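You operate a simulated robot arm through the tools that you are given. There is no shell and no other tool. Be economical: measure what you need, move in short steps, check, and stop when the job is done.

Carry out the task below with a simulated robot arm. There is one attempt and no reset: what you move stays moved.

TASK
Switch the mill off, then move its beaker to the black plate, brush up the dust, dial to middling.
Fine: spill no meal; use the purple brush and put it back where it stood.
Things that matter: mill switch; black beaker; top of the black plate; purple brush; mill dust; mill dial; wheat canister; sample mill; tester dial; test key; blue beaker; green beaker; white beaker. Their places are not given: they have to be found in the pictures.

It is judged by the outcome, as a careful person would: the job done as asked, and still so three seconds after it is handed in. It fails if anything else is knocked over, pushed out of place, dropped, spilled or broken.

THE ROBOT
A 6-joint arm with a two-finger parallel gripper, fixed in place. Base frame: the origin is at the foot of the arm, x ahead of it, y to its left, z up. Lengths are in mm, angles in degrees, forces in N, time in s.
Its first joint turns from -66.0 to 66.0 degrees. Payload 2.7 kg.
Tool frame: the origin (TCP) lies between the finger pads and is the grasp point; the fingertips stand 23 mm ahead of it; z points along the fingers, y is the line along which they close. The gripper opens to 94 mm. The fingers are 38 mm wide and 10 mm thick; the gripper's body (54 by 96 mm) begins 39 mm behind the TCP.
Orientation is told as [roll, pitch, yaw] about the base's x, y, z axes, in that order, counted from this pose: with the fingers straight down and closing along the base's y, the tool's x points along the base's -x, its y along +y and its z along -z.

THE INTERFACE
- The arm moves only by the tool send_rows. Its arguments are lists of equal length, an entry for each row: "jaw": the gripper command, from -1 (shut) to 1 (fully open), values between in proportion; "travel": the shift along the base's x, y, z in mm, a list of three; "rot": the turn, a rotation vector about the base's x, y, z in degrees, a list of three. In form: {"jaw": [jaw, ...], "travel": [[tx, ty, tz], ...], "rot": [[ax, ay, az], ...]}. A call has 1 to 8 rows; each row is the pose to reach, as a shift and turn from the pose commanded when the call began. A row lasts 0.2 s, in which the tool goes at most 50 mm and 8.6 degrees; a call with a longer step from one row to the next is refused whole, and so is a gripper value outside its range. A pose out of reach is approached as far as the arm can. The call stops where the force on the tool passes 40 N (or 10 N more than at its start, if that is more) or the arm is blocked; 0.2 s more then pass. The fingers move at their own pace (about 45 mm/s each) and stop on an object; they squeeze with about 38 N. The grip force told is the motor's: it shows also when the fingers shut on nothing. Time passes only in rows, and 0.2 s behind the last, so rows that repeat a pose let the fingers close. It gives the time, the measured TCP pose, the force on the tool (base axes), the opening and the grip force at its end, in the units of the frame above (readings bear some noise).
- Cameras (640 x 400 px; columns grow to the right, rows downward): "scene" is fixed at [59.5, -423.9, 1400.4]; the picture's right is [0.89, -0.45, 0.00], its down [-0.27, -0.52, -0.81] and it looks along [0.37, 0.72, -0.59] (base axes); focal length 332 px, centre (320, 200). "wrist" rides on the gripper at [-39, 0, -44] in the tool frame; the picture's right is [0.00, -1.00, 0.00], its down [0.97, 0.00, -0.24] and it looks along [0.24, 0.00, 0.97] (tool axes); focal length 218 px, centre (320, 200).
- snapshot(camera): a new picture of that camera. No time passes.
- locate(camera, pixels): for up to 12 pixels [column, row] of the newest picture of that camera ("zoom" is the newest enlarged one), the place [x, y, z] in the base frame of the surface seen there, good to about 2 mm. No time passes.
- close_up(camera, box): a new picture of the part [left, top, right, bottom] of that camera's present view, enlarged. No time passes.
- finish_job(): hands the job in; it is judged then, once.

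Work in short steps. Measure before you move; look again where a grasp or a placing could have gone wrong, and mend it. You have 80 turns and 34 pictures in all, the two below and enlarged ones among them. Open the gripper and draw the arm clear of the work before you hand the job in, unless the task says otherwise; then end with one line.

The tools are called as a command line: name --argument value ..., lists and objects as JSON in quotes. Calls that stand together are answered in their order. send_rows: Moves the arm, as the interface text tells. Its arguments: {"type":"object","properties":{"jaw":{"type":"array"},"travel":{"type":"array"},"rot":{"type":"array"}},"required":["jaw","travel","rot"]} The other tools are called the same way: snapshot (camera) takes a picture; locate (camera, pixels) gives the place of the surface under pixels of a picture; close_up (camera, box) takes an enlarged picture of a part of a camera's view; finish_job () hands the job in.

At the start:

```text
time: 0.0
position: [332.2, 48.0, 1184.6]
tool_rot: [0.1, 0.0, -0.1]
contact_force: [0.5, -0.9, -1.1]
opening: 94.1
finger_force: 0.0
```

scene: 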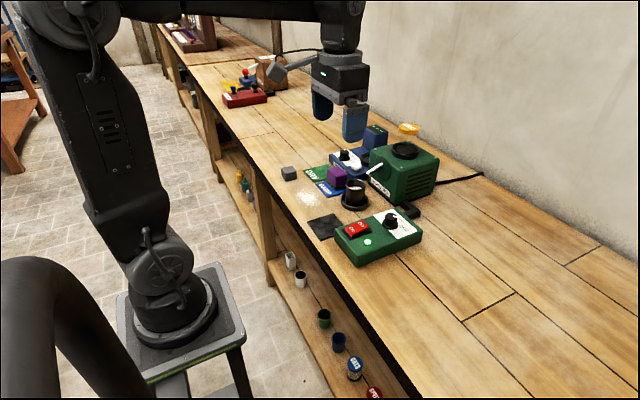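
wrist: 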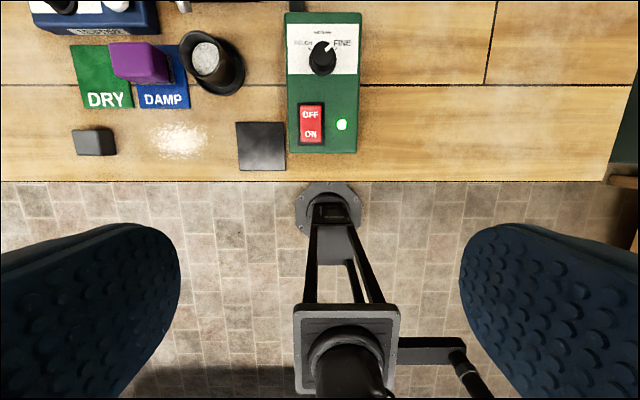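

I'll take close-ups of the work area to see the controls, beaker, dust and brush.

close_up --camera "scene" --box '[270, 110, 450, 270]'

close_up --camera "wrist" --box '[30, 0, 380, 190]'

```text
2.50 times, centred on (360, 190) of scene
```

zoom: 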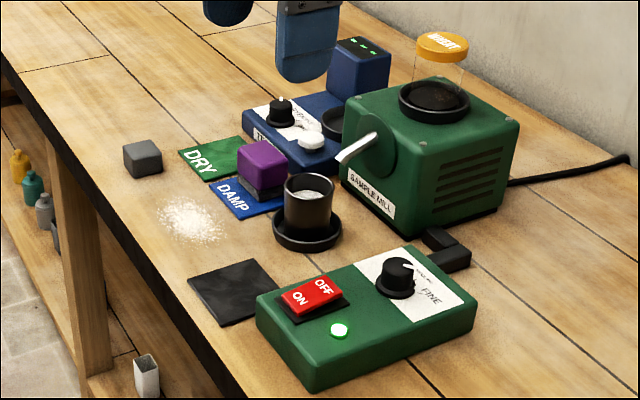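

```text
1.83 times, centred on (205, 95) of wrist
```

zoom: 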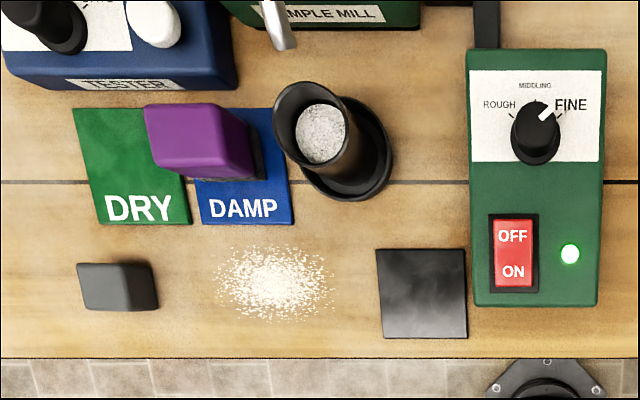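

Now locate the key points in the wrist close-up.

locate --camera "zoom" --pixels '[[512, 236], [513, 272], [535, 140], [322, 132], [378, 250], [466, 250], [382, 337], [275, 285], [185, 125], [262, 160], [115, 285], [570, 254]]'

locate --camera "scene" --pixels '[[353, 187], [355, 206], [390, 222], [350, 230], [364, 224], [336, 173], [338, 187], [311, 198], [325, 227], [404, 152], [409, 128], [289, 172]]'

```text
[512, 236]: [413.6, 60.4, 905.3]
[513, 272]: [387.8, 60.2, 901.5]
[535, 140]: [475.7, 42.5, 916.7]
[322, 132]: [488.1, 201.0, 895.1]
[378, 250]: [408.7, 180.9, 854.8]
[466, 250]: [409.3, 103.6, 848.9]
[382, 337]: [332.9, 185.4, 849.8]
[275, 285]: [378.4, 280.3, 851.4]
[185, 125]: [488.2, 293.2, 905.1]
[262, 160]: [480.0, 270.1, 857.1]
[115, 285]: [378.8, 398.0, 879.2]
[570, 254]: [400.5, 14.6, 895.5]
```

```text
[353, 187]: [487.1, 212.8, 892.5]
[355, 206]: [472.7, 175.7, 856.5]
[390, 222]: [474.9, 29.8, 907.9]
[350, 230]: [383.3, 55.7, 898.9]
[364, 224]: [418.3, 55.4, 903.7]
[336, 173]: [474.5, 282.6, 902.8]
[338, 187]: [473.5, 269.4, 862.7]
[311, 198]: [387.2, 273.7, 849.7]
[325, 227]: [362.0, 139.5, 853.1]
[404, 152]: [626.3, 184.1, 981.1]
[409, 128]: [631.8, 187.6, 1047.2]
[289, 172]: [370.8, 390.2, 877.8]
```

The bench top is really at z≈850 (not 200). I go to a higher viewpoint over the work to look straight down.

send_rows --jaw '[1, 1, 1, 1, 1]' --travel '[[20, 25, -15], [40, 50, -30], [60, 75, -50], [80, 100, -70], [100, 125, -85]]' --rot '[[0, 0, 0], [0, 0, 0], [0, 0, 0], [0, 0, 0], [0, 0, 0]]'

snapshot --camera "wrist"

```text
time: 1.2
position: [433.3, 171.2, 1099.9]
tool_rot: [0.0, -0.1, 0.0]
contact_force: [-0.8, -0.5, 1.1]
opening: 94.0
finger_force: 0.0
```

```text
29 pictures are left
```

wrist: 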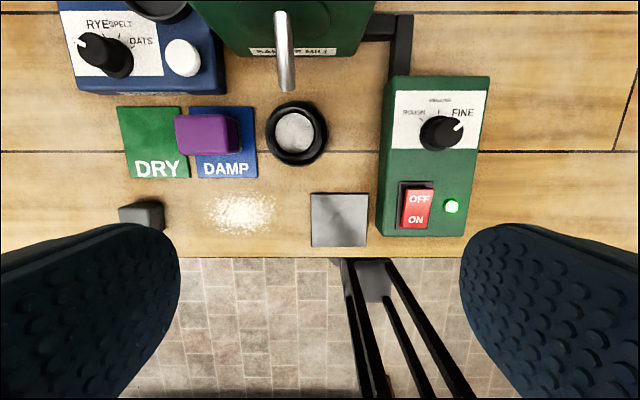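

Clear view. I measure beaker rim, spout tip, brush edges, plate corners, rocker and knob.

locate --camera "wrist" --pixels '[[270, 133], [325, 133], [296, 104], [296, 163], [284, 86], [284, 20], [176, 134], [227, 134], [206, 117], [206, 151], [238, 135], [296, 133]]'

locate --camera "wrist" --pixels '[[313, 195], [366, 195], [313, 245], [366, 245], [417, 200], [414, 220], [437, 132], [462, 125], [458, 170], [395, 170], [452, 228], [385, 228]]'

close_up --camera "wrist" --box '[160, 70, 340, 180]'

close_up --camera "wrist" --box '[370, 70, 500, 150]'

```text
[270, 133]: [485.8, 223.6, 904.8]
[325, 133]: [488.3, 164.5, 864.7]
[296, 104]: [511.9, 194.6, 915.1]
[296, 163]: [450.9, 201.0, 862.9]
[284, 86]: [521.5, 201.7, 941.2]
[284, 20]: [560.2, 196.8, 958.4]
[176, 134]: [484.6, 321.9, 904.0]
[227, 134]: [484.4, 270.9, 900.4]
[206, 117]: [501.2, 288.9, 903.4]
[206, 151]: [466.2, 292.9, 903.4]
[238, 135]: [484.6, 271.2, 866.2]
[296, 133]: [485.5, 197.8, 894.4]
```

```text
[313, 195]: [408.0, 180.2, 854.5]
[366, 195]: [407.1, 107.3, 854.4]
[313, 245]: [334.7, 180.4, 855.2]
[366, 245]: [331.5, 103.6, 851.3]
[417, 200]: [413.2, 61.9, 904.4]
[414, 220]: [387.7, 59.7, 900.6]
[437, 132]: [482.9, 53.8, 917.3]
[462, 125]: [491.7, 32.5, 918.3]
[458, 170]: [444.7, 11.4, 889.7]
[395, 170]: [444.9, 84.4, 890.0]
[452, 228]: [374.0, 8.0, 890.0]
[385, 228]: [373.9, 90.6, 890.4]
```

```text
3.56 times, centred on (250, 125) of wrist
```

zoom: 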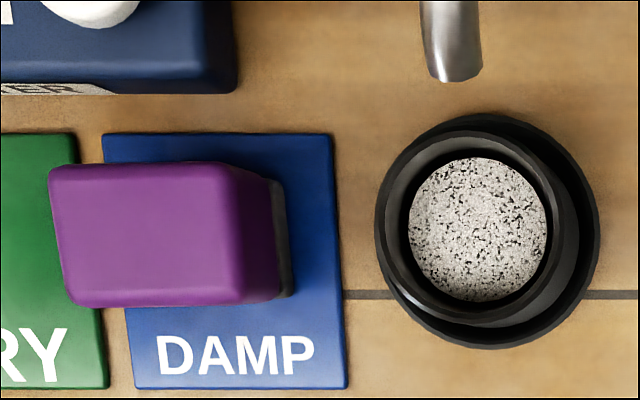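

```text
4.92 times, centred on (435, 110) of wrist
```

zoom: 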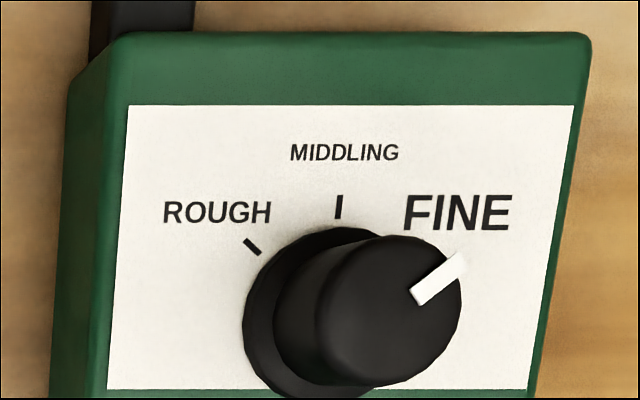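

Box top is z≈890; rocker's raised OFF end is near (419, 61, 904), spout tip at (521, 201, 941). I tilt the tool 30° (also useful to clear the spout later), shut the jaw and hover over OFF.

send_rows --jaw '[-1, -1, -1, -1, -1, -1, -1]' --travel '[[0, -16, 0], [0, -32, -10], [0, -50, -25], [-2, -70, -50], [-5, -90, -80], [-9, -110, -110], [-9, -110, -130]]' --rot '[[0, -7.5, 0], [0, -15, 0], [0, -22.5, 0], [0, -30, 0], [0, -30, 0], [0, -30, 0], [0, -30, 0]]'

close_up --camera "scene" --box '[280, 120, 460, 270]'

```text
time: 2.8
position: [424.2, 62.8, 969.3]
tool_rot: [0.1, -29.9, -0.1]
contact_force: [0.5, -0.9, 0.2]
opening: 0.0
finger_force: 37.9
```

```text
2.67 times, centred on (370, 195) of scene
```

zoom: 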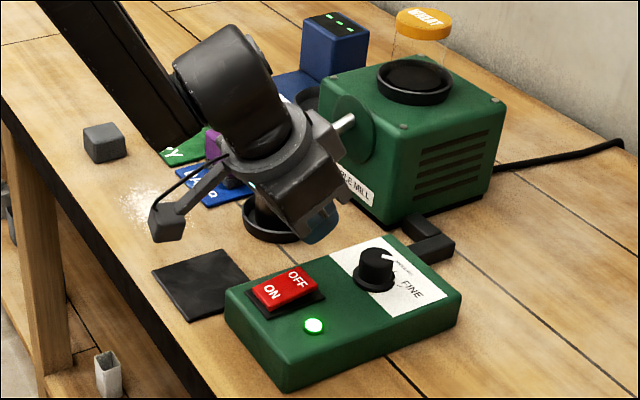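

A bracket with a cube protrudes from the gripper at zoom (168,222); I check its height before going lower.

locate --camera "zoom" --pixels '[[166, 228], [158, 210], [210, 180], [325, 225], [130, 120]]'

send_rows --jaw '[-1, -1, -1, -1]' --travel '[[0, -1, -10], [0, -1, -20], [0, -1, -26], [0, -1, -30]]' --rot '[[0, 0, 0], [0, 0, 0], [0, 0, 0], [0, 0, 0]]'

```text
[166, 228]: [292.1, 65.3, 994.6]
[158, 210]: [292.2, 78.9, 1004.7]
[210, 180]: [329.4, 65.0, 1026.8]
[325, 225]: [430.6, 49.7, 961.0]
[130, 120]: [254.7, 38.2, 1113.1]
```

```text
time: 3.8
position: [423.3, 60.8, 939.8]
tool_rot: [-0.1, -29.9, 0.0]
contact_force: [0.0, 0.3, 0.1]
opening: 0.0
finger_force: 37.7
```

Cube bottom is ~20 mm above TCP height, so fine. Corner now at z≈910, no contact; press slowly.

send_rows --jaw '[-1, -1, -1, -1, -1, -1]' --travel '[[-1, 0, -4], [-1, 0, -7], [-1, 0, -9], [-1, 0, -11], [-1, 0, -13], [-1, 0, -14]]' --rot '[[0, 0, 0], [0, 0, 0], [0, 0, 0], [0, 0, 0], [0, 0, 0], [0, 0, 0]]'

close_up --camera "scene" --box '[320, 190, 440, 270]'

```text
time: 5.2
position: [425.3, 61.6, 930.1]
tool_rot: [0.0, -30.6, 0.0]
contact_force: [-1.1, 0.4, 4.1]
opening: 0.0
finger_force: 38.3
stopped in row 6: the force on the tool passed its limit (the readings are from after the stop); the commanded pose is now the measured one
```

```text
5.00 times, centred on (380, 230) of scene
```

zoom: 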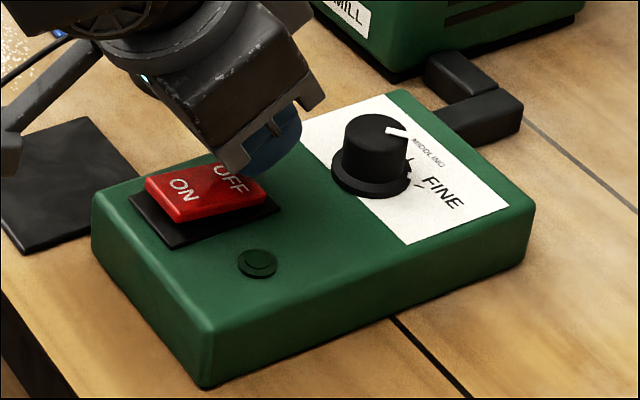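

The rocker flipped and the lamp is out. I retreat up, open, and test reach above the black plate in this tilt.

send_rows --jaw '[-1, -1, 1, 1, 1, 1, 1]' --travel '[[0, 0, 30], [0, 0, 70], [-20, 35, 70], [-40, 60, 70], [-54, 82, 70], [-54, 82, 40], [-54, 82, 5]]' --rot '[[0, 0, 0], [0, 0, 0], [0, 0, 0], [0, 0, 0], [0, 0, 0], [0, 0, 0], [0, 0, 0]]'

```text
time: 6.8
position: [371.8, 142.1, 934.8]
tool_rot: [-0.1, -30.6, -0.2]
contact_force: [0.0, 0.6, 0.4]
opening: 94.0
finger_force: 0.1
```

Reach over plate is fine. Now move back of the beaker, jaws open, and look.

send_rows --jaw '[1, 1, 1, 1]' --travel '[[0, 0, 25], [10, 20, 35], [25, 55, 35], [33, 55, 25]]' --rot '[[0, 0.3, 0], [0, 0.6, 0], [0, 0.6, 0], [0, 0.6, 0]]'

snapshot --camera "wrist"

```text
time: 7.8
position: [404.2, 197.9, 959.6]
tool_rot: [0.1, -29.9, 0.1]
contact_force: [0.4, -0.5, 0.4]
opening: 94.0
finger_force: 0.2
```

```text
24 pictures are left
```

wrist: 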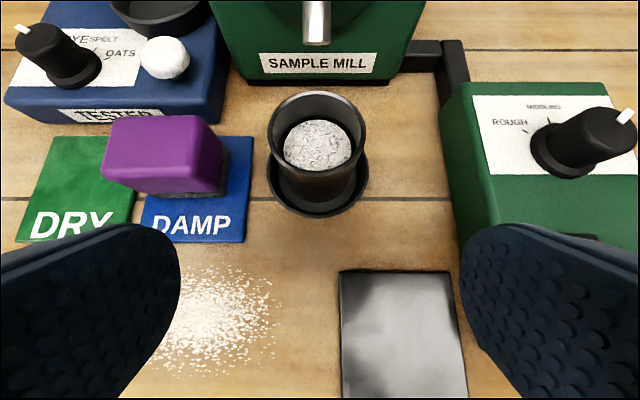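

locate --camera "wrist" --pixels '[[271, 127], [364, 127], [318, 172], [318, 94], [318, 185], [318, 212], [272, 175], [366, 175], [316, 42], [318, 206]]'

```text
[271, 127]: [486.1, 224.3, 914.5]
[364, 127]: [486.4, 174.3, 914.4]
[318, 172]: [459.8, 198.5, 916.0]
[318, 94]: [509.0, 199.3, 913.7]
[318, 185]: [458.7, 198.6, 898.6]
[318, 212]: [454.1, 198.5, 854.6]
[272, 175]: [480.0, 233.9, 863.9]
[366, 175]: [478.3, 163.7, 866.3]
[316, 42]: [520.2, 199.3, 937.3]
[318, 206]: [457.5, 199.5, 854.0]
```

Beaker: centre (485,199), rim z 915, radius ≈26; tray rim z 865. I descend behind it to z 899, slide forward around it, and close.

send_rows --jaw '[1, 1, 1, 1, 1, 1]' --travel '[[0, 1, -30], [0, 1, -60], [25, 1, -60], [50, 1, -60], [70, 1, -60], [81, 1, -60]]' --rot '[[0, 0, 0], [0, 0, 0], [0, 0, 0], [0, 0, 0], [0, 0, 0], [0, 0, 0]]'

snapshot --camera "wrist"

```text
time: 9.2
position: [485.4, 199.6, 898.7]
tool_rot: [0.0, -30.0, 0.0]
contact_force: [0.8, -0.1, 0.0]
opening: 94.0
finger_force: 0.0
```

```text
23 pictures are left
```

wrist: 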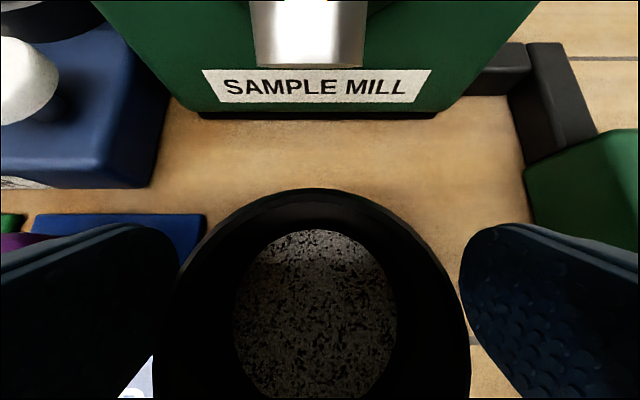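

Centred between the fingers; close on it.

send_rows --jaw '[-0.2, -0.2, -0.2, -0.2, -0.2, -0.2]' --travel '[[0, 0, 0], [0, 0, 0], [0, 0, 0], [0, 0, 0], [0, 0, 0], [0, 0, 0]]' --rot '[[0, 0, 0], [0, 0, 0], [0, 0, 0], [0, 0, 0], [0, 0, 0], [0, 0, 0]]'

```text
time: 10.6
position: [485.4, 200.0, 899.6]
tool_rot: [0.1, -30.0, 0.1]
contact_force: [0.8, -0.3, -0.6]
opening: 53.6
finger_force: 38.3
```

Held at 53.6 mm. Lift 15 mm clear of tray, then draw back slowly.

send_rows --jaw '[-0.2, -0.2, -0.2, -0.2, -0.2, -0.2, -0.2, -0.2]' --travel '[[0, 0, 4], [0, 0, 10], [0, 0, 15], [-5, 0, 16], [-14, 0, 18], [-25, 0, 20], [-38, 0, 22], [-48, 0, 24]]' --rot '[[0, 0, 0], [0, 0, 0], [0, 0, 0], [0, 0, 0], [0, 0, 0], [0, 0, 0], [0, 0, 0], [0, 0, 0]]'

close_up --camera "scene" --box '[290, 140, 430, 250]'

```text
time: 12.4
position: [438.0, 198.9, 924.6]
tool_rot: [-0.1, -30.3, -0.1]
contact_force: [17.0, -3.9, 3.3]
opening: 52.7
finger_force: 37.9
```

```text
3.64 times, centred on (360, 195) of scene
```

zoom: 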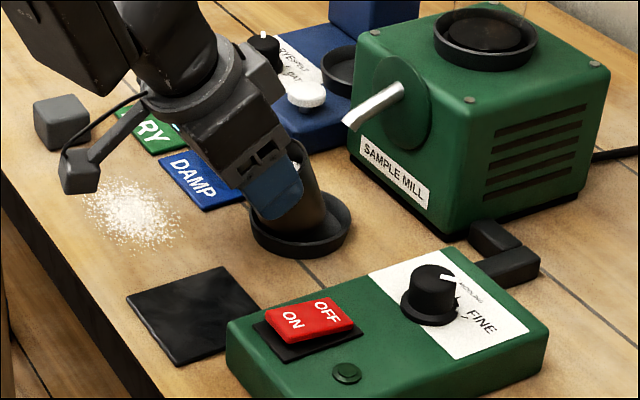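

The beaker is tipping: its foot caught on the tray (17 N in x). I stop and look before reversing.

snapshot --camera "wrist"

close_up --camera "scene" --box '[325, 160, 385, 215]'

```text
21 pictures are left
```

wrist: 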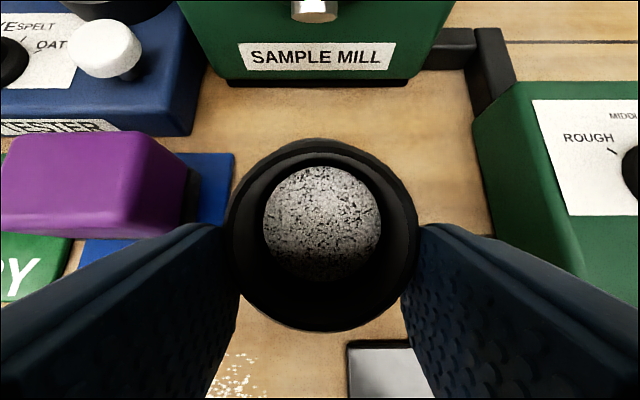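

```text
7.27 times, centred on (355, 188) of scene
```

zoom: 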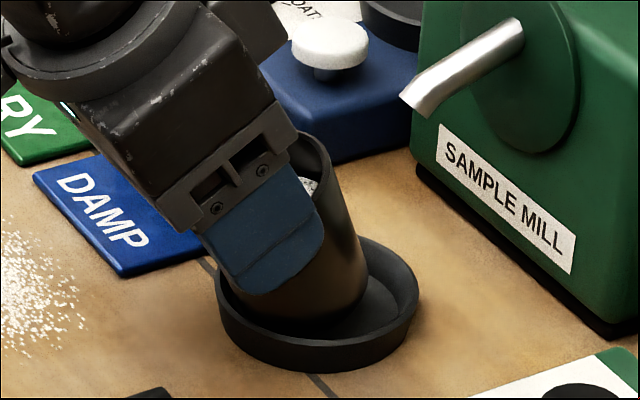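

locate --camera "wrist" --pixels '[[232, 225], [414, 225], [322, 145], [322, 326], [322, 158], [322, 312], [322, 225], [200, 210], [436, 240]]'

locate --camera "zoom" --pixels '[[300, 140], [325, 185], [268, 292], [330, 312], [380, 305], [362, 245], [413, 300], [222, 290], [315, 362], [340, 230]]'

```text
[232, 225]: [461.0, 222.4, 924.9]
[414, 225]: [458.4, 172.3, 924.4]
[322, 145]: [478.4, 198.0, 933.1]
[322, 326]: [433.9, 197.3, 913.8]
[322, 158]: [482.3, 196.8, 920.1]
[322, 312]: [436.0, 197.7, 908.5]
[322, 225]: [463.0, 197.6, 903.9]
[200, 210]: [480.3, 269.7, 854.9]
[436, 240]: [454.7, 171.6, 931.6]
```

```text
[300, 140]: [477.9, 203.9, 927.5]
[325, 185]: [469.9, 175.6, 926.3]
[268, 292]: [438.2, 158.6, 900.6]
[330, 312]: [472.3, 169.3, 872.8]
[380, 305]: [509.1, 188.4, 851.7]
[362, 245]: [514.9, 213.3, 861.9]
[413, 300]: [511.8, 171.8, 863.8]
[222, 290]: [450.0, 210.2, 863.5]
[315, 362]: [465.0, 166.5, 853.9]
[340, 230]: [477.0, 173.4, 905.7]
```

The rim is tilted ~23° and fingertips have slid up the wall; rear foot rests inside the tray, no meal lost. I rotate the tool +23° while moving +30 mm in x, to stand the beaker back upright in its tray.

send_rows --jaw '[-0.2, -0.2, -0.2, -0.2, -0.2, -0.2, -0.2]' --travel '[[4, 0, 0], [9, 0, 0.5], [14, 0, 0.5], [19, 0, 0.5], [24, 0, 0], [30, 0, -0.5], [30, 0, -1]]' --rot '[[0, 3, 0], [0, 7, 0], [0, 11, 0], [0, 15, 0], [0, 19, 0], [0, 23, 0], [0, 23, 0]]'

close_up --camera "scene" --box '[325, 160, 385, 215]'

```text
time: 14.0
position: [466.9, 200.6, 923.7]
tool_rot: [0.1, -7.0, 0.0]
contact_force: [-3.9, -4.3, 16.7]
opening: 52.3
finger_force: 38.2
```

```text
7.27 times, centred on (355, 188) of scene
```

zoom: 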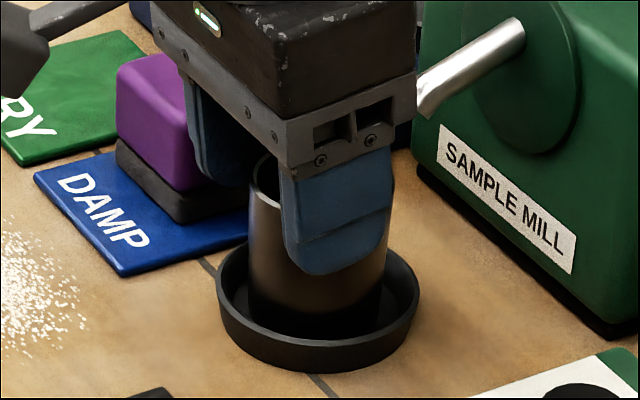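

Beaker is upright in the tray again. I relax the jaw, then regrip lower and closer to centre (TCP 477, 199, 892).

send_rows --jaw '[0.5, 0.5, 0.5, 0.5, 0.5, 0.5, 0.5]' --travel '[[0, -0.5, 0.5], [0, -1, 1], [0, -1, 1], [3, -1, -8], [6, -1, -18], [9, -1, -26], [10, -1, -31]]' --rot '[[0, 0, 0], [0, 0, 0], [0, 0, 0], [0, 0, 0], [0, 0, 0], [0, 0, 0], [0, 0, 0]]'

snapshot --camera "wrist"

close_up --camera "scene" --box '[325, 160, 385, 215]'

```text
time: 15.6
position: [477.3, 198.8, 891.5]
tool_rot: [0.1, -7.0, 0.0]
contact_force: [-0.5, -0.4, 0.4]
opening: 70.4
finger_force: 0.0
```

```text
18 pictures are left
```

wrist: 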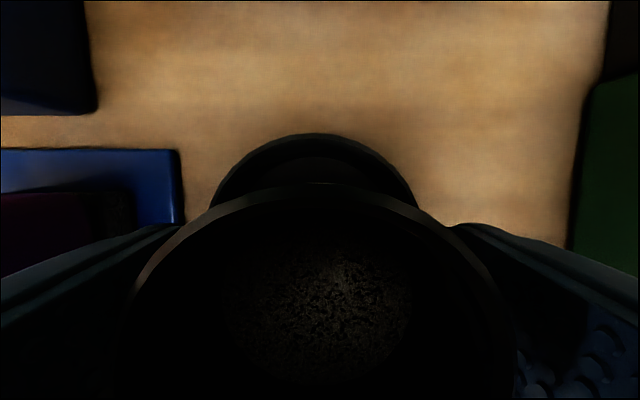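

```text
7.27 times, centred on (355, 188) of scene
```

zoom: 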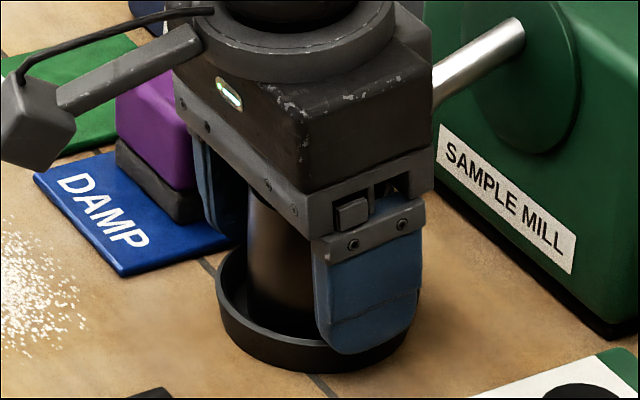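

Clear of tray and spout. Close, then lift in small vertical steps and read forces.

send_rows --jaw '[-1, -1, -1, -1, -1, -1, -1, -1]' --travel '[[0, 0, 0], [0, 0, 0], [0, 0, 0], [0, 0, 0], [0, 0, 0], [0, 0, 2], [0, 0, 4], [0, 0, 6]]' --rot '[[0, 0, 0], [0, 0, 0], [0, 0, 0], [0, 0, 0], [0, 0, 0], [0, 0, 0], [0, 0, 0], [0, 0, 0]]'

close_up --camera "scene" --box '[325, 160, 385, 215]'

```text
time: 17.4
position: [477.0, 197.5, 897.3]
tool_rot: [0.0, -7.1, 0.0]
contact_force: [-0.3, 0.2, -1.3]
opening: 52.6
finger_force: 37.6
```

```text
7.27 times, centred on (355, 188) of scene
```

zoom: 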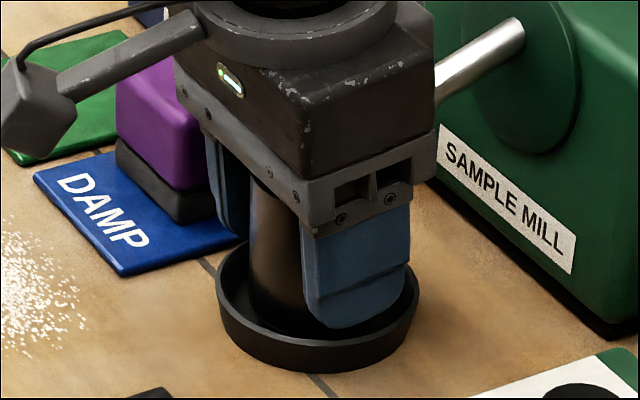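

Load reads ~1.5 N, beaker is rising. I shift 4 mm away from the spout while lifting, then go up straight.

send_rows --jaw '[-1, -1, -1, -1, -1, -1]' --travel '[[-1, 0, 1], [-3, 0, 3], [-4, 0, 6], [-4, 0, 9], [-4, 0, 12], [-4, 0, 14]]' --rot '[[0, 0, 0], [0, 0, 0], [0, 0, 0], [0, 0, 0], [0, 0, 0], [0, 0, 0]]'

close_up --camera "scene" --box '[325, 160, 385, 215]'

```text
time: 18.8
position: [472.8, 198.4, 912.6]
tool_rot: [0.1, -7.0, -0.1]
contact_force: [-0.6, 0.3, -0.9]
opening: 52.5
finger_force: 38.0
```

```text
7.27 times, centred on (355, 188) of scene
```

zoom: 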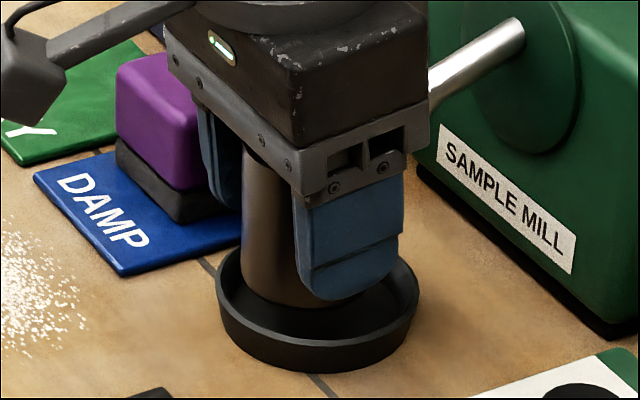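

locate --camera "zoom" --pixels '[[262, 292], [285, 302], [270, 250], [232, 262], [300, 357], [330, 310]]'

send_rows --jaw '[-1, -1, -1, -1, -1, -1]' --travel '[[-1, 0, 4], [-2, 0, 9], [-4, 0, 13], [-8, 0, 16], [-14, 0, 19], [-20, 0, 22]]' --rot '[[0, 0, 0], [0, 0, 0], [0, 0, 0], [0, 0, 0], [0, 0, 0], [0, 0, 0]]'

```text
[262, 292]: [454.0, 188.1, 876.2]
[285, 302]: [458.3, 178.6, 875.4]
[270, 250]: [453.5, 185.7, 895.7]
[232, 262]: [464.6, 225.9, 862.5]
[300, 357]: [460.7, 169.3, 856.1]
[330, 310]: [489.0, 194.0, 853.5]
```

```text
time: 20.2
position: [453.9, 197.5, 933.4]
tool_rot: [-0.1, -7.0, 0.1]
contact_force: [-0.1, 0.3, -0.9]
opening: 52.6
finger_force: 38.2
```

Free and load steady. Carry gently to over the plate (beaker centre target 370,143).

send_rows --jaw '[-1, -1, -1, -1, -1, -1, -1, -1]' --travel '[[-6, -4, 0], [-18, -11, 0], [-34, -21, 0], [-50, -31, 0], [-66, -40, 0], [-80, -48, 0], [-89, -54, 0], [-92, -55, 0]]' --rot '[[0, 0, 0], [0, 0, 0], [0, 0, 0], [0, 0, 0], [0, 0, 0], [0, 0, 0], [0, 0, 0], [0, 0, 0]]'

close_up --camera "scene" --box '[290, 160, 410, 250]'

```text
time: 22.0
position: [361.6, 141.9, 933.5]
tool_rot: [0.0, -6.9, 0.0]
contact_force: [0.2, -0.1, -1.8]
opening: 52.4
finger_force: 37.7
```

```text
4.44 times, centred on (350, 205) of scene
```

zoom: 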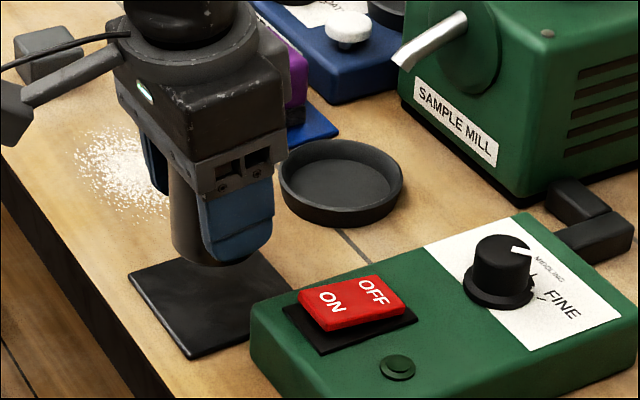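

Beaker is upright above the plate. Lower toward z≈853 with fine last steps.

send_rows --jaw '[-1, -1, -1, -1, -1, -1, -1]' --travel '[[0, 0, -10], [0, 0, -20], [0, 0, -30], [0, 0, -36], [0, 0, -38], [0, 0, -40], [0, 0, -41]]' --rot '[[0, 0, 0], [0, 0, 0], [0, 0, 0], [0, 0, 0], [0, 0, 0], [0, 0, 0], [0, 0, 0]]'

```text
time: 23.6
position: [361.6, 143.2, 892.3]
tool_rot: [0.0, -7.0, -0.1]
contact_force: [-0.9, 1.6, 1.4]
opening: 52.2
finger_force: 38.1
```

Fz rose to +1.4, just touching; one more step.

send_rows --jaw '[-1, -1, -1]' --travel '[[0, 0, -0.5], [0, 0, -1], [0, 0, -1]]' --rot '[[0, 0, 0], [0, 0, 0], [0, 0, 0]]'

```text
time: 24.4
position: [361.5, 142.6, 892.7]
tool_rot: [0.0, -7.1, 0.0]
contact_force: [-7.1, -1.5, 23.2]
opening: 52.5
finger_force: 37.7
```

Seated. Relieve pressure, open to ~72 mm and rise straight up.

send_rows --jaw '[-1, 0.55, 0.55, 0.55, 0.55, 0.55, 0.55, 0.55]' --travel '[[0, 0, 0.7], [0, 0, 0.7], [0, 0, 0.7], [0, 0, 0.7], [0, 0, 15], [0, 0, 40], [0, 0, 70], [0, 0, 100]]' --rot '[[0, 0, 0], [0, 0, 0], [0, 0, 0], [0, 0, 0], [0, 0, 0], [0, 0, 0], [0, 0, 0], [0, 0, 0]]'

snapshot --camera "wrist"

```text
time: 26.2
position: [361.6, 142.2, 991.7]
tool_rot: [-0.2, -7.0, -0.1]
contact_force: [0.2, 0.7, 0.0]
opening: 72.6
finger_force: 0.1
```

```text
13 pictures are left
```

wrist: 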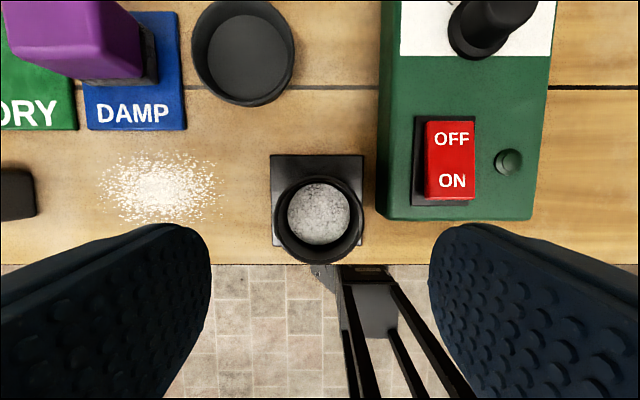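

locate --camera "wrist" --pixels '[[276, 220], [361, 220], [318, 179], [318, 258], [320, 210], [197, 50], [290, 50], [242, 8], [242, 100], [160, 190], [105, 200], [215, 180]]'

```text
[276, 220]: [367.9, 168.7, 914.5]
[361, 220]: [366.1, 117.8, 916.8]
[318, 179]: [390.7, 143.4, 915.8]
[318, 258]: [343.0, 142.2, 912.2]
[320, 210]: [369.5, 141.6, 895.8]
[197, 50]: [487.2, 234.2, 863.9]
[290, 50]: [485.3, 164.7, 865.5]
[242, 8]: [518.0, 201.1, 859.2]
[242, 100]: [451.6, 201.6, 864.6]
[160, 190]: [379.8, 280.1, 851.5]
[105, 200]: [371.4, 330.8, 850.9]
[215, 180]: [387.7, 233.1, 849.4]
```

Beaker stands on the plate at (367,143), tray unmoved. Now move over the purple brush, tool vertical, jaws open.

send_rows --jaw '[1, 1, 1, 1, 1, 1]' --travel '[[0, 0, 15], [25, 35, 15], [50, 70, 15], [80, 110, 15], [110, 145, 15], [122, 153, 15]]' --rot '[[0, 1, 0], [0, 2, 0], [0, 4, 0], [0, 6, 0], [0, 7, 0], [0, 7, 0]]'

snapshot --camera "wrist"

```text
time: 27.6
position: [482.1, 295.8, 1006.2]
tool_rot: [0.0, 0.0, 0.0]
contact_force: [0.2, 0.1, 1.3]
opening: 94.0
finger_force: 0.1
```

```text
12 pictures are left
```

wrist: 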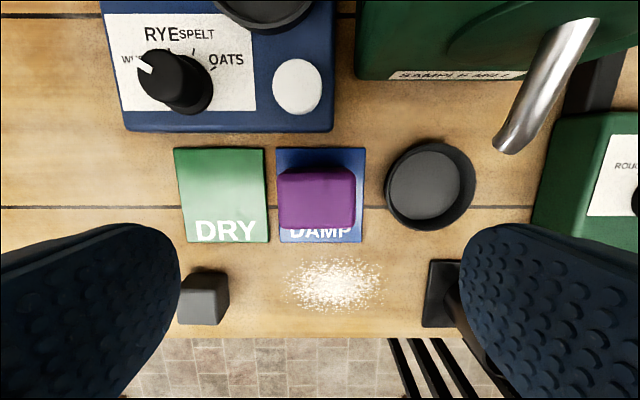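

locate --camera "wrist" --pixels '[[280, 200], [354, 200], [318, 171], [318, 226], [282, 228], [354, 228], [318, 200], [335, 260], [335, 308], [288, 286], [382, 286], [352, 173]]'

```text
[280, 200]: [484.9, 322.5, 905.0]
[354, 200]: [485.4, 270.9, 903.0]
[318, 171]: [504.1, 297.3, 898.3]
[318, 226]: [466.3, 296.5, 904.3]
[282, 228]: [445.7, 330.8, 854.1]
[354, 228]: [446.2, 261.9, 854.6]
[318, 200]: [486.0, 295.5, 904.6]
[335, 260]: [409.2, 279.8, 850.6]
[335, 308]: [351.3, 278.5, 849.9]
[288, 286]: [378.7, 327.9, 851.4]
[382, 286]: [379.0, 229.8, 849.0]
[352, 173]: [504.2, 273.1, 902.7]
```

Brush centre (485, 296.5), 52×38 mm, top z 905. Descend with jaw at ~76 mm to TCP z 891 and close along y.

send_rows --jaw '[0.62, 0.62, 0.62, 0.62, 0.62, 0.62]' --travel '[[1, 0, -20], [3, 0.5, -50], [3, 0.5, -80], [3, 0.5, -100], [3, 0.5, -110], [3, 0.5, -115]]' --rot '[[0, 0, 0], [0, 0, 0], [0, 0, 0], [0, 0, 0], [0, 0, 0], [0, 0, 0]]'

send_rows --jaw '[-1, -1, -1, -1, -1]' --travel '[[0, 0, 0], [0, 0, 0], [0, 0, 0], [0, 0, 0], [0, 0, 0]]' --rot '[[0, 0, 0], [0, 0, 0], [0, 0, 0], [0, 0, 0], [0, 0, 0]]'

```text
time: 29.0
position: [485.1, 297.3, 889.5]
tool_rot: [0.0, 0.0, 0.0]
contact_force: [0.1, -0.2, 0.6]
opening: 76.1
finger_force: 0.0
```

```text
time: 30.2
position: [485.4, 296.0, 891.9]
tool_rot: [0.0, 0.0, 0.0]
contact_force: [0.0, 0.4, -0.8]
opening: 55.9
finger_force: 38.2
```

Brush gripped (55.9 mm), home TCP ≈(485, 296.5, 891). Lift and carry to the right end of the dust.

send_rows --jaw '[-1, -1, -1, -1, -1, -1, -1]' --travel '[[0, 0, 12], [0, 0, 30], [-25, -20, 30], [-55, -40, 30], [-89, -60, 30], [-89, -60, 12], [-89, -60, 3]]' --rot '[[0, 0, 0], [0, 0, 0], [0, 0, 0], [0, 0, 0], [0, 0, 0], [0, 0, 0], [0, 0, 0]]'

send_rows --jaw '[-1, -1, -1, -1]' --travel '[[0, 0, -2], [0, 0, -4], [0, 0, -6], [0, 0, -6]]' --rot '[[0, 0, 0], [0, 0, 0], [0, 0, 0], [0, 0, 0]]'

```text
time: 31.8
position: [396.5, 236.0, 893.9]
tool_rot: [-0.1, 0.0, 0.0]
contact_force: [-0.1, 0.2, -0.8]
opening: 55.6
finger_force: 38.0
```

```text
time: 32.8
position: [396.5, 236.7, 888.1]
tool_rot: [-0.1, 0.0, 0.0]
contact_force: [0.6, -0.8, -1.2]
opening: 55.9
finger_force: 38.2
```

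No contact at 888 yet; lower in 1 mm steps.

send_rows --jaw '[-1, -1, -1]' --travel '[[0, 0, -1], [0, 0, -2], [0, 0, -2]]' --rot '[[0, 0, 0], [0, 0, 0], [0, 0, 0]]'

```text
time: 33.6
position: [397.6, 236.8, 886.3]
tool_rot: [-0.1, 0.0, 0.1]
contact_force: [0.1, 0.3, -0.6]
opening: 55.8
finger_force: 38.0
```

send_rows --jaw '[-1, -1, -1, -1]' --travel '[[0, 0, -0.5], [0, 0, -1], [0, 0, -1.5], [0, 0, -1.5]]' --rot '[[0, 0, 0], [0, 0, 0], [0, 0, 0], [0, 0, 0]]'

```text
time: 34.6
position: [397.5, 236.6, 887.1]
tool_rot: [0.0, 0.0, 0.0]
contact_force: [-3.4, -1.9, 10.1]
opening: 55.7
finger_force: 37.7
```

Contact (10 N). Ease half a millimetre and sweep to y≈318, then step in x and sweep back.

send_rows --jaw '[-1, -1, -1, -1, -1, -1, -1]' --travel '[[0, 5, 0.5], [0, 18, 0.5], [0, 34, 0.5], [0, 50, 0.5], [0, 66, 0.5], [0, 80, 0.5], [0, 82, 0.5]]' --rot '[[0, 0, 0], [0, 0, 0], [0, 0, 0], [0, 0, 0], [0, 0, 0], [0, 0, 0], [0, 0, 0]]'

send_rows --jaw '[-1, -1, -1, -1, -1, -1, -1, -1]' --travel '[[-12, 0, 0], [-30, 0, 0], [-30, -16, 0], [-30, -32, 0], [-30, -48, 0], [-30, -64, 0], [-30, -80, 0], [-30, -84, 0]]' --rot '[[0, 0, 0], [0, 0, 0], [0, 0, 0], [0, 0, 0], [0, 0, 0], [0, 0, 0], [0, 0, 0], [0, 0, 0]]'

close_up --camera "scene" --box '[270, 150, 390, 250]'

```text
time: 36.2
position: [396.8, 318.6, 886.0]
tool_rot: [-0.1, 0.0, 0.0]
contact_force: [0.1, -4.2, 7.3]
opening: 55.6
finger_force: 38.1
```

```text
time: 38.0
position: [366.6, 235.5, 885.1]
tool_rot: [0.2, -0.1, 0.0]
contact_force: [1.3, 9.1, 17.5]
opening: 55.8
finger_force: 38.2
```

```text
4.00 times, centred on (330, 200) of scene
```

zoom: 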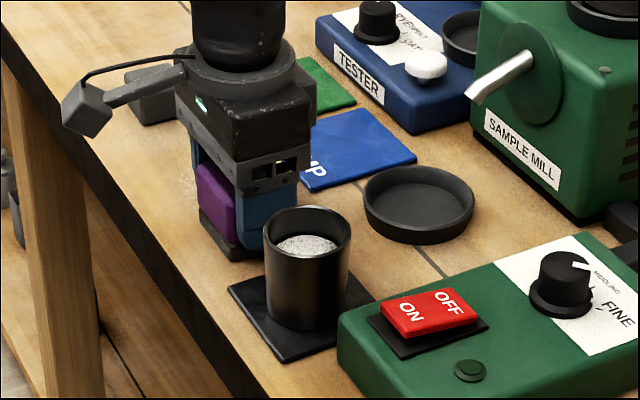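

Dust appears gone. Lift and carry the brush over its home, then check the bench.

send_rows --jaw '[-1, -1, -1, -1, -1, -1]' --travel '[[0, 0, 12], [0, 5, 35], [35, 25, 45], [75, 45, 45], [110, 58, 45], [118.5, 61, 45]]' --rot '[[0, 0, 0], [0, 0, 0], [0, 0, 0], [0, 0, 0], [0, 0, 0], [0, 0, 0]]'

close_up --camera "scene" --box '[270, 150, 390, 250]'

```text
time: 39.4
position: [486.1, 295.4, 931.0]
tool_rot: [0.1, -0.1, 0.1]
contact_force: [0.2, 0.1, -1.4]
opening: 55.4
finger_force: 37.4
```

```text
4.00 times, centred on (330, 200) of scene
```

zoom: 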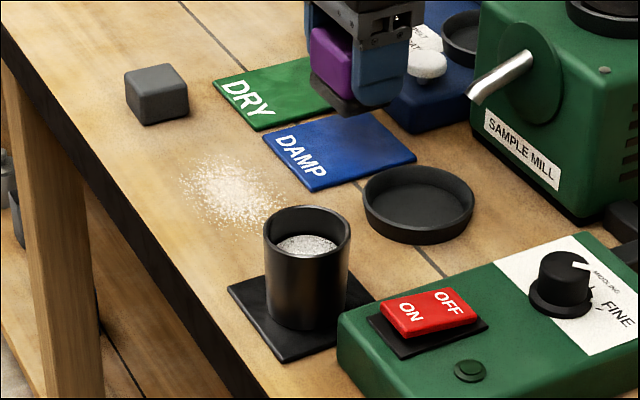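

The patch is fainter but still there; more strokes needed. Return and sweep along x with the broad side.

send_rows --jaw '[-1, -1, -1, -1, -1, -1, -1]' --travel '[[-30, -18, 0], [-70, -50, 0], [-72, -50, -30], [-72, -50, -42], [-72, -50, -44], [-72, -50, -45], [-72, -50, -45.3]]' --rot '[[0, 0, 0], [0, 0, 0], [0, 0, 0], [0, 0, 0], [0, 0, 0], [0, 0, 0], [0, 0, 0]]'

send_rows --jaw '[-1, -1, -1, -1, -1, -1, -1, -1]' --travel '[[-18, 0, 0], [-36, 0, 0], [-54, 0, 0], [-68, 0, 0], [-54, 0, 0], [-36, 0, 0], [-18, 0, 0], [0, 0, 0]]' --rot '[[0, 0, 0], [0, 0, 0], [0, 0, 0], [0, 0, 0], [0, 0, 0], [0, 0, 0], [0, 0, 0], [0, 0, 0]]'

send_rows --jaw '[-1, -1, -1, -1, -1, -1, -1, -1]' --travel '[[0, 35, 0], [-18, 35, 0], [-36, 35, 0], [-54, 35, 0], [-68, 35, 0], [-45, 35, 0], [-22, 35, 0], [0, 35, 0]]' --rot '[[0, 0, 0], [0, 0, 0], [0, 0, 0], [0, 0, 0], [0, 0, 0], [0, 0, 0], [0, 0, 0], [0, 0, 0]]'

send_rows --jaw '[-1, -1, -1, -1, -1, -1, -1, -1]' --travel '[[0, 33, 0], [-18, 33, 0], [-36, 33, 0], [-54, 33, 0], [-68, 33, 0], [-45, 33, 0], [-22, 33, 0], [0, 33, 0]]' --rot '[[0, 0, 0], [0, 0, 0], [0, 0, 0], [0, 0, 0], [0, 0, 0], [0, 0, 0], [0, 0, 0], [0, 0, 0]]'

snapshot --camera "scene"

```text
refused: row 2 steps farther than a row can; nothing moved
```

```text
time: 41.2
position: [486.3, 296.3, 930.3]
tool_rot: [0.0, 0.0, 0.0]
contact_force: [-0.7, -0.2, -0.7]
opening: 55.6
finger_force: 38.5
```

```text
time: 43.0
position: [485.8, 330.8, 931.1]
tool_rot: [0.0, 0.0, 0.0]
contact_force: [-0.1, -0.7, -1.1]
opening: 55.5
finger_force: 38.1
```

```text
time: 44.8
position: [484.6, 364.1, 929.1]
tool_rot: [0.1, 0.0, 0.0]
contact_force: [-0.6, 0.1, -1.0]
opening: 55.6
finger_force: 38.0
```

```text
9 pictures are left
```

scene: 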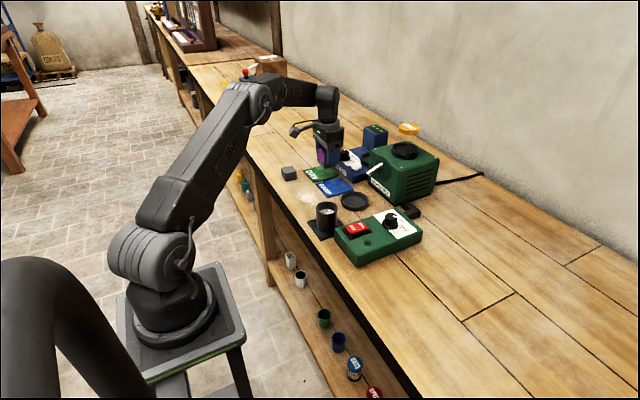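

The first call was refused, so those strokes were made harmlessly in the air (now at y≈364, z 930). I redo the approach with shorter steps.

send_rows --jaw '[-1, -1, -1, -1, -1, -1, -1, -1]' --travel '[[-15, -32, 0], [-36, -66, 0], [-55, -98, 0], [-72, -118, 0], [-72, -118, -30], [-72, -118, -42], [-72, -118, -44.5], [-72, -118, -45.3]]' --rot '[[0, 0, 0], [0, 0, 0], [0, 0, 0], [0, 0, 0], [0, 0, 0], [0, 0, 0], [0, 0, 0], [0, 0, 0]]'

```text
time: 46.6
position: [415.0, 247.0, 889.0]
tool_rot: [0.1, -0.4, 0.0]
contact_force: [-3.9, -3.9, 34.8]
opening: 55.8
finger_force: 38.4
```

Pressing 35 N, too hard; raise 1.5 mm and sweep along x.

send_rows --jaw '[-1, -1, -1, -1, -1, -1, -1, -1]' --travel '[[0, 0, 1.5], [-18, 0, 1.5], [-36, 0, 1.5], [-54, 0, 1.5], [-68, 0, 1.5], [-45, 0, 1.5], [-22, 0, 1.5], [0, 0, 1.5]]' --rot '[[0, 0, 0], [0, 0, 0], [0, 0, 0], [0, 0, 0], [0, 0, 0], [0, 0, 0], [0, 0, 0], [0, 0, 0]]'

```text
time: 48.4
position: [412.4, 246.2, 886.3]
tool_rot: [-0.1, 0.3, 0.0]
contact_force: [-9.8, -0.3, 2.3]
opening: 55.7
finger_force: 37.7
```

Light contact with drag remains. Next lane at y≈280.

send_rows --jaw '[-1, -1, -1, -1, -1, -1, -1, -1]' --travel '[[0, 33, -0.3], [-18, 33, -0.3], [-36, 33, -0.3], [-54, 33, -0.3], [-68, 33, -0.3], [-45, 33, -0.3], [-22, 33, -0.3], [0, 33, -0.3]]' --rot '[[0, 0, 0], [0, 0, 0], [0, 0, 0], [0, 0, 0], [0, 0, 0], [0, 0, 0], [0, 0, 0], [0, 0, 0]]'

send_rows --jaw '[-1, -1, -1, -1, -1, -1, -1, -1]' --travel '[[0, 33, 0], [-18, 33, 0], [-36, 33, 0], [-54, 33, 0], [-68, 33, 0], [-45, 33, 0], [-22, 33, 0], [0, 33, 0]]' --rot '[[0, 0, 0], [0, 0, 0], [0, 0, 0], [0, 0, 0], [0, 0, 0], [0, 0, 0], [0, 0, 0], [0, 0, 0]]'

close_up --camera "scene" --box '[270, 150, 390, 250]'

```text
time: 50.2
position: [411.9, 277.5, 886.2]
tool_rot: [-0.1, 0.2, -0.1]
contact_force: [-8.4, 0.6, 2.6]
opening: 55.8
finger_force: 37.8
```

```text
time: 52.0
position: [413.4, 312.2, 885.8]
tool_rot: [-0.2, 0.4, 0.0]
contact_force: [-9.9, -0.4, 2.4]
opening: 55.5
finger_force: 37.8
```

```text
4.00 times, centred on (330, 200) of scene
```

zoom: 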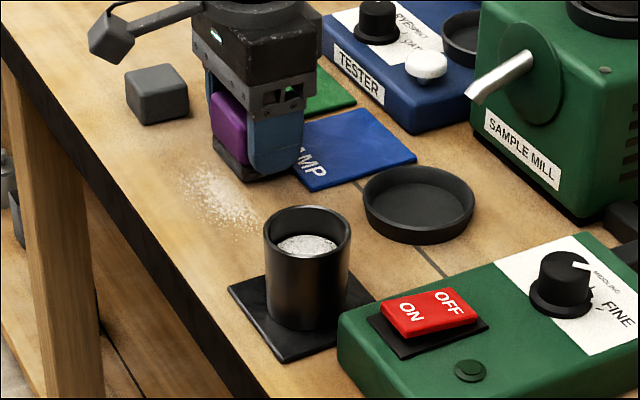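

Thinner but some dust remains; more strokes along y at x≈388 and 362.

send_rows --jaw '[-1, -1, -1, -1, -1, -1, -1, -1]' --travel '[[-14, 0, -0.4], [-27, 0, -0.4], [-27, -26, -0.4], [-27, -52, -0.4], [-27, -76, -0.4], [-27, -50, -0.4], [-27, -25, -0.4], [-27, 0, -0.4]]' --rot '[[0, 0, 0], [0, 0, 0], [0, 0, 0], [0, 0, 0], [0, 0, 0], [0, 0, 0], [0, 0, 0], [0, 0, 0]]'

send_rows --jaw '[-1, -1, -1, -1, -1, -1, -1, -1]' --travel '[[-12, 0, 0], [-24, 0, 0], [-24, -26, 0], [-24, -52, 0], [-24, -76, 0], [-24, -50, 0], [-24, -25, 0], [-24, 0, 0]]' --rot '[[0, 0, 0], [0, 0, 0], [0, 0, 0], [0, 0, 0], [0, 0, 0], [0, 0, 0], [0, 0, 0], [0, 0, 0]]'

send_rows --jaw '[-1, -1, -1, -1, -1, -1, -1, -1]' --travel '[[12, -30, 0], [12, -55, 0], [12, -76, 0], [12, -40, 0], [12, 0, 0], [30, 0, 0], [48, 0, 0], [62, 0, 0]]' --rot '[[0, 0, 0], [0, 0, 0], [0, 0, 0], [0, 0, 0], [0, 0, 0], [0, 0, 0], [0, 0, 0], [0, 0, 0]]'

close_up --camera "scene" --box '[270, 150, 390, 250]'

```text
time: 53.8
position: [387.1, 313.0, 887.1]
tool_rot: [0.0, 0.0, 0.0]
contact_force: [0.4, -0.3, -1.6]
opening: 55.9
finger_force: 38.0
```

```text
time: 55.6
position: [361.2, 310.3, 885.9]
tool_rot: [-0.1, 0.0, 0.1]
contact_force: [0.2, 0.3, -1.5]
opening: 55.8
finger_force: 38.0
```

```text
time: 57.4
position: [419.2, 311.9, 884.7]
tool_rot: [-0.2, 0.6, 0.0]
contact_force: [-31.5, 5.5, -0.2]
opening: 55.8
finger_force: 38.5
```

```text
4.00 times, centred on (330, 200) of scene
```

zoom: 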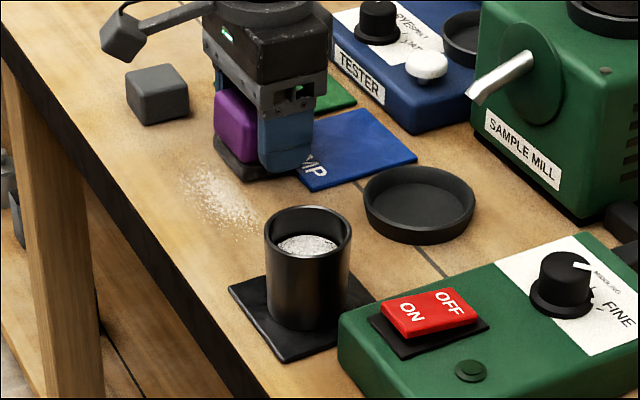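

The −31 N shows the brush front touched the DAMP card edge, and readings at x=387/361 show it was hovering there. Back off to x≈385 and find real contact.

send_rows --jaw '[-1, -1, -1, -1, -1]' --travel '[[-15, 0, 0], [-38, -10, 0], [-38, -30, 0], [-38, -30, -0.7], [-38, -30, -1.2]]' --rot '[[0, 0, 0], [0, 0, 0], [0, 0, 0], [0, 0, 0], [0, 0, 0]]'

```text
time: 58.6
position: [386.6, 281.7, 884.4]
tool_rot: [0.0, 0.0, 0.0]
contact_force: [0.1, -0.5, -1.8]
opening: 55.9
finger_force: 38.0
```

send_rows --jaw '[-1, -1, -1, -1]' --travel '[[0, 0, -0.5], [0, 0, -1], [0, 0, -1.4], [0, 0, -1.4]]' --rot '[[0, 0, 0], [0, 0, 0], [0, 0, 0], [0, 0, 0]]'

```text
time: 59.6
position: [386.2, 282.2, 883.8]
tool_rot: [0.0, -0.1, 0.1]
contact_force: [-0.5, -0.7, 2.1]
opening: 55.6
finger_force: 37.8
```

Contact begins here. Press 0.5 mm more and sweep y at x≈388 then x≈362.

send_rows --jaw '[-1, -1, -1, -1, -1, -1, -1, -1]' --travel '[[5, 10, -0.5], [5, 32, -0.5], [5, 10, -0.5], [5, -12, -0.5], [5, -34, -0.5], [5, -46, -0.5], [-10, -46, -0.5], [-26, -46, -0.5]]' --rot '[[0, 0, 0], [0, 0, 0], [0, 0, 0], [0, 0, 0], [0, 0, 0], [0, 0, 0], [0, 0, 0], [0, 0, 0]]'

send_rows --jaw '[-1, -1, -1, -1, -1, -1, -1, -1]' --travel '[[0, 20, 0], [0, 40, 0], [0, 60, 0], [0, 78, 0], [15, 78, 0], [15, 52, 0], [15, 26, 0], [15, 0, 0]]' --rot '[[0, 0, 0], [0, 0, 0], [0, 0, 0], [0, 0, 0], [0, 0, 0], [0, 0, 0], [0, 0, 0], [0, 0, 0]]'

send_rows --jaw '[-1, -1, -1, -1, -1, -1, -1, -1]' --travel '[[15, 0, 0], [15, 26, 0], [15, 52, 0], [15, 78, 0], [0, 78, 0], [-15, 78, 0], [0, 78, 18], [50, 78, 48]]' --rot '[[0, 0, 0], [0, 0, 0], [0, 0, 0], [0, 0, 0], [0, 0, 0], [0, 0, 0], [0, 0, 0], [0, 0, 0]]'

```text
time: 61.4
position: [362.6, 235.9, 884.0]
tool_rot: [0.1, -0.2, 0.0]
contact_force: [8.9, -1.9, 18.0]
opening: 56.0
finger_force: 37.8
```

```text
time: 63.2
position: [377.5, 236.9, 884.7]
tool_rot: [0.3, -0.2, 0.0]
contact_force: [0.8, 9.9, 21.1]
opening: 55.8
finger_force: 38.1
```

```text
refused: row 8 steps farther than a row can; nothing moved
```

Good contact (≈20 N). Repeat the refused call with smaller final steps, then look.

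send_rows --jaw '[-1, -1, -1, -1, -1, -1, -1, -1]' --travel '[[15, 0, 0], [15, 26, 0], [15, 52, 0], [15, 76, 0], [15, 76, 20], [30, 70, 48], [65, 65, 48], [95, 60, 48]]' --rot '[[0, 0, 0], [0, 0, 0], [0, 0, 0], [0, 0, 0], [0, 0, 0], [0, 0, 0], [0, 0, 0], [0, 0, 0]]'

close_up --camera "scene" --box '[270, 150, 390, 250]'

```text
time: 65.0
position: [470.7, 294.8, 931.5]
tool_rot: [0.0, 0.0, 0.0]
contact_force: [-0.1, 0.5, -1.0]
opening: 55.3
finger_force: 37.5
```

```text
4.00 times, centred on (330, 200) of scene
```

zoom: 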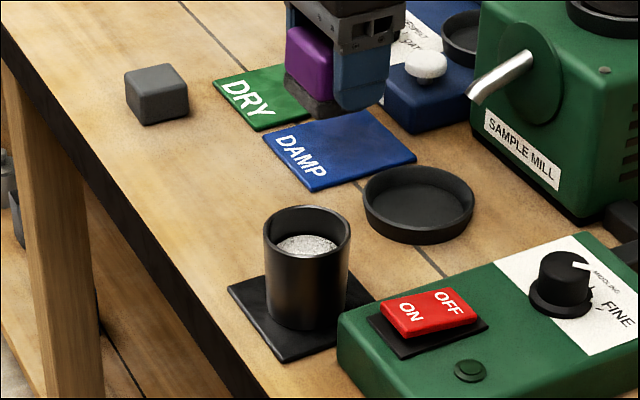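

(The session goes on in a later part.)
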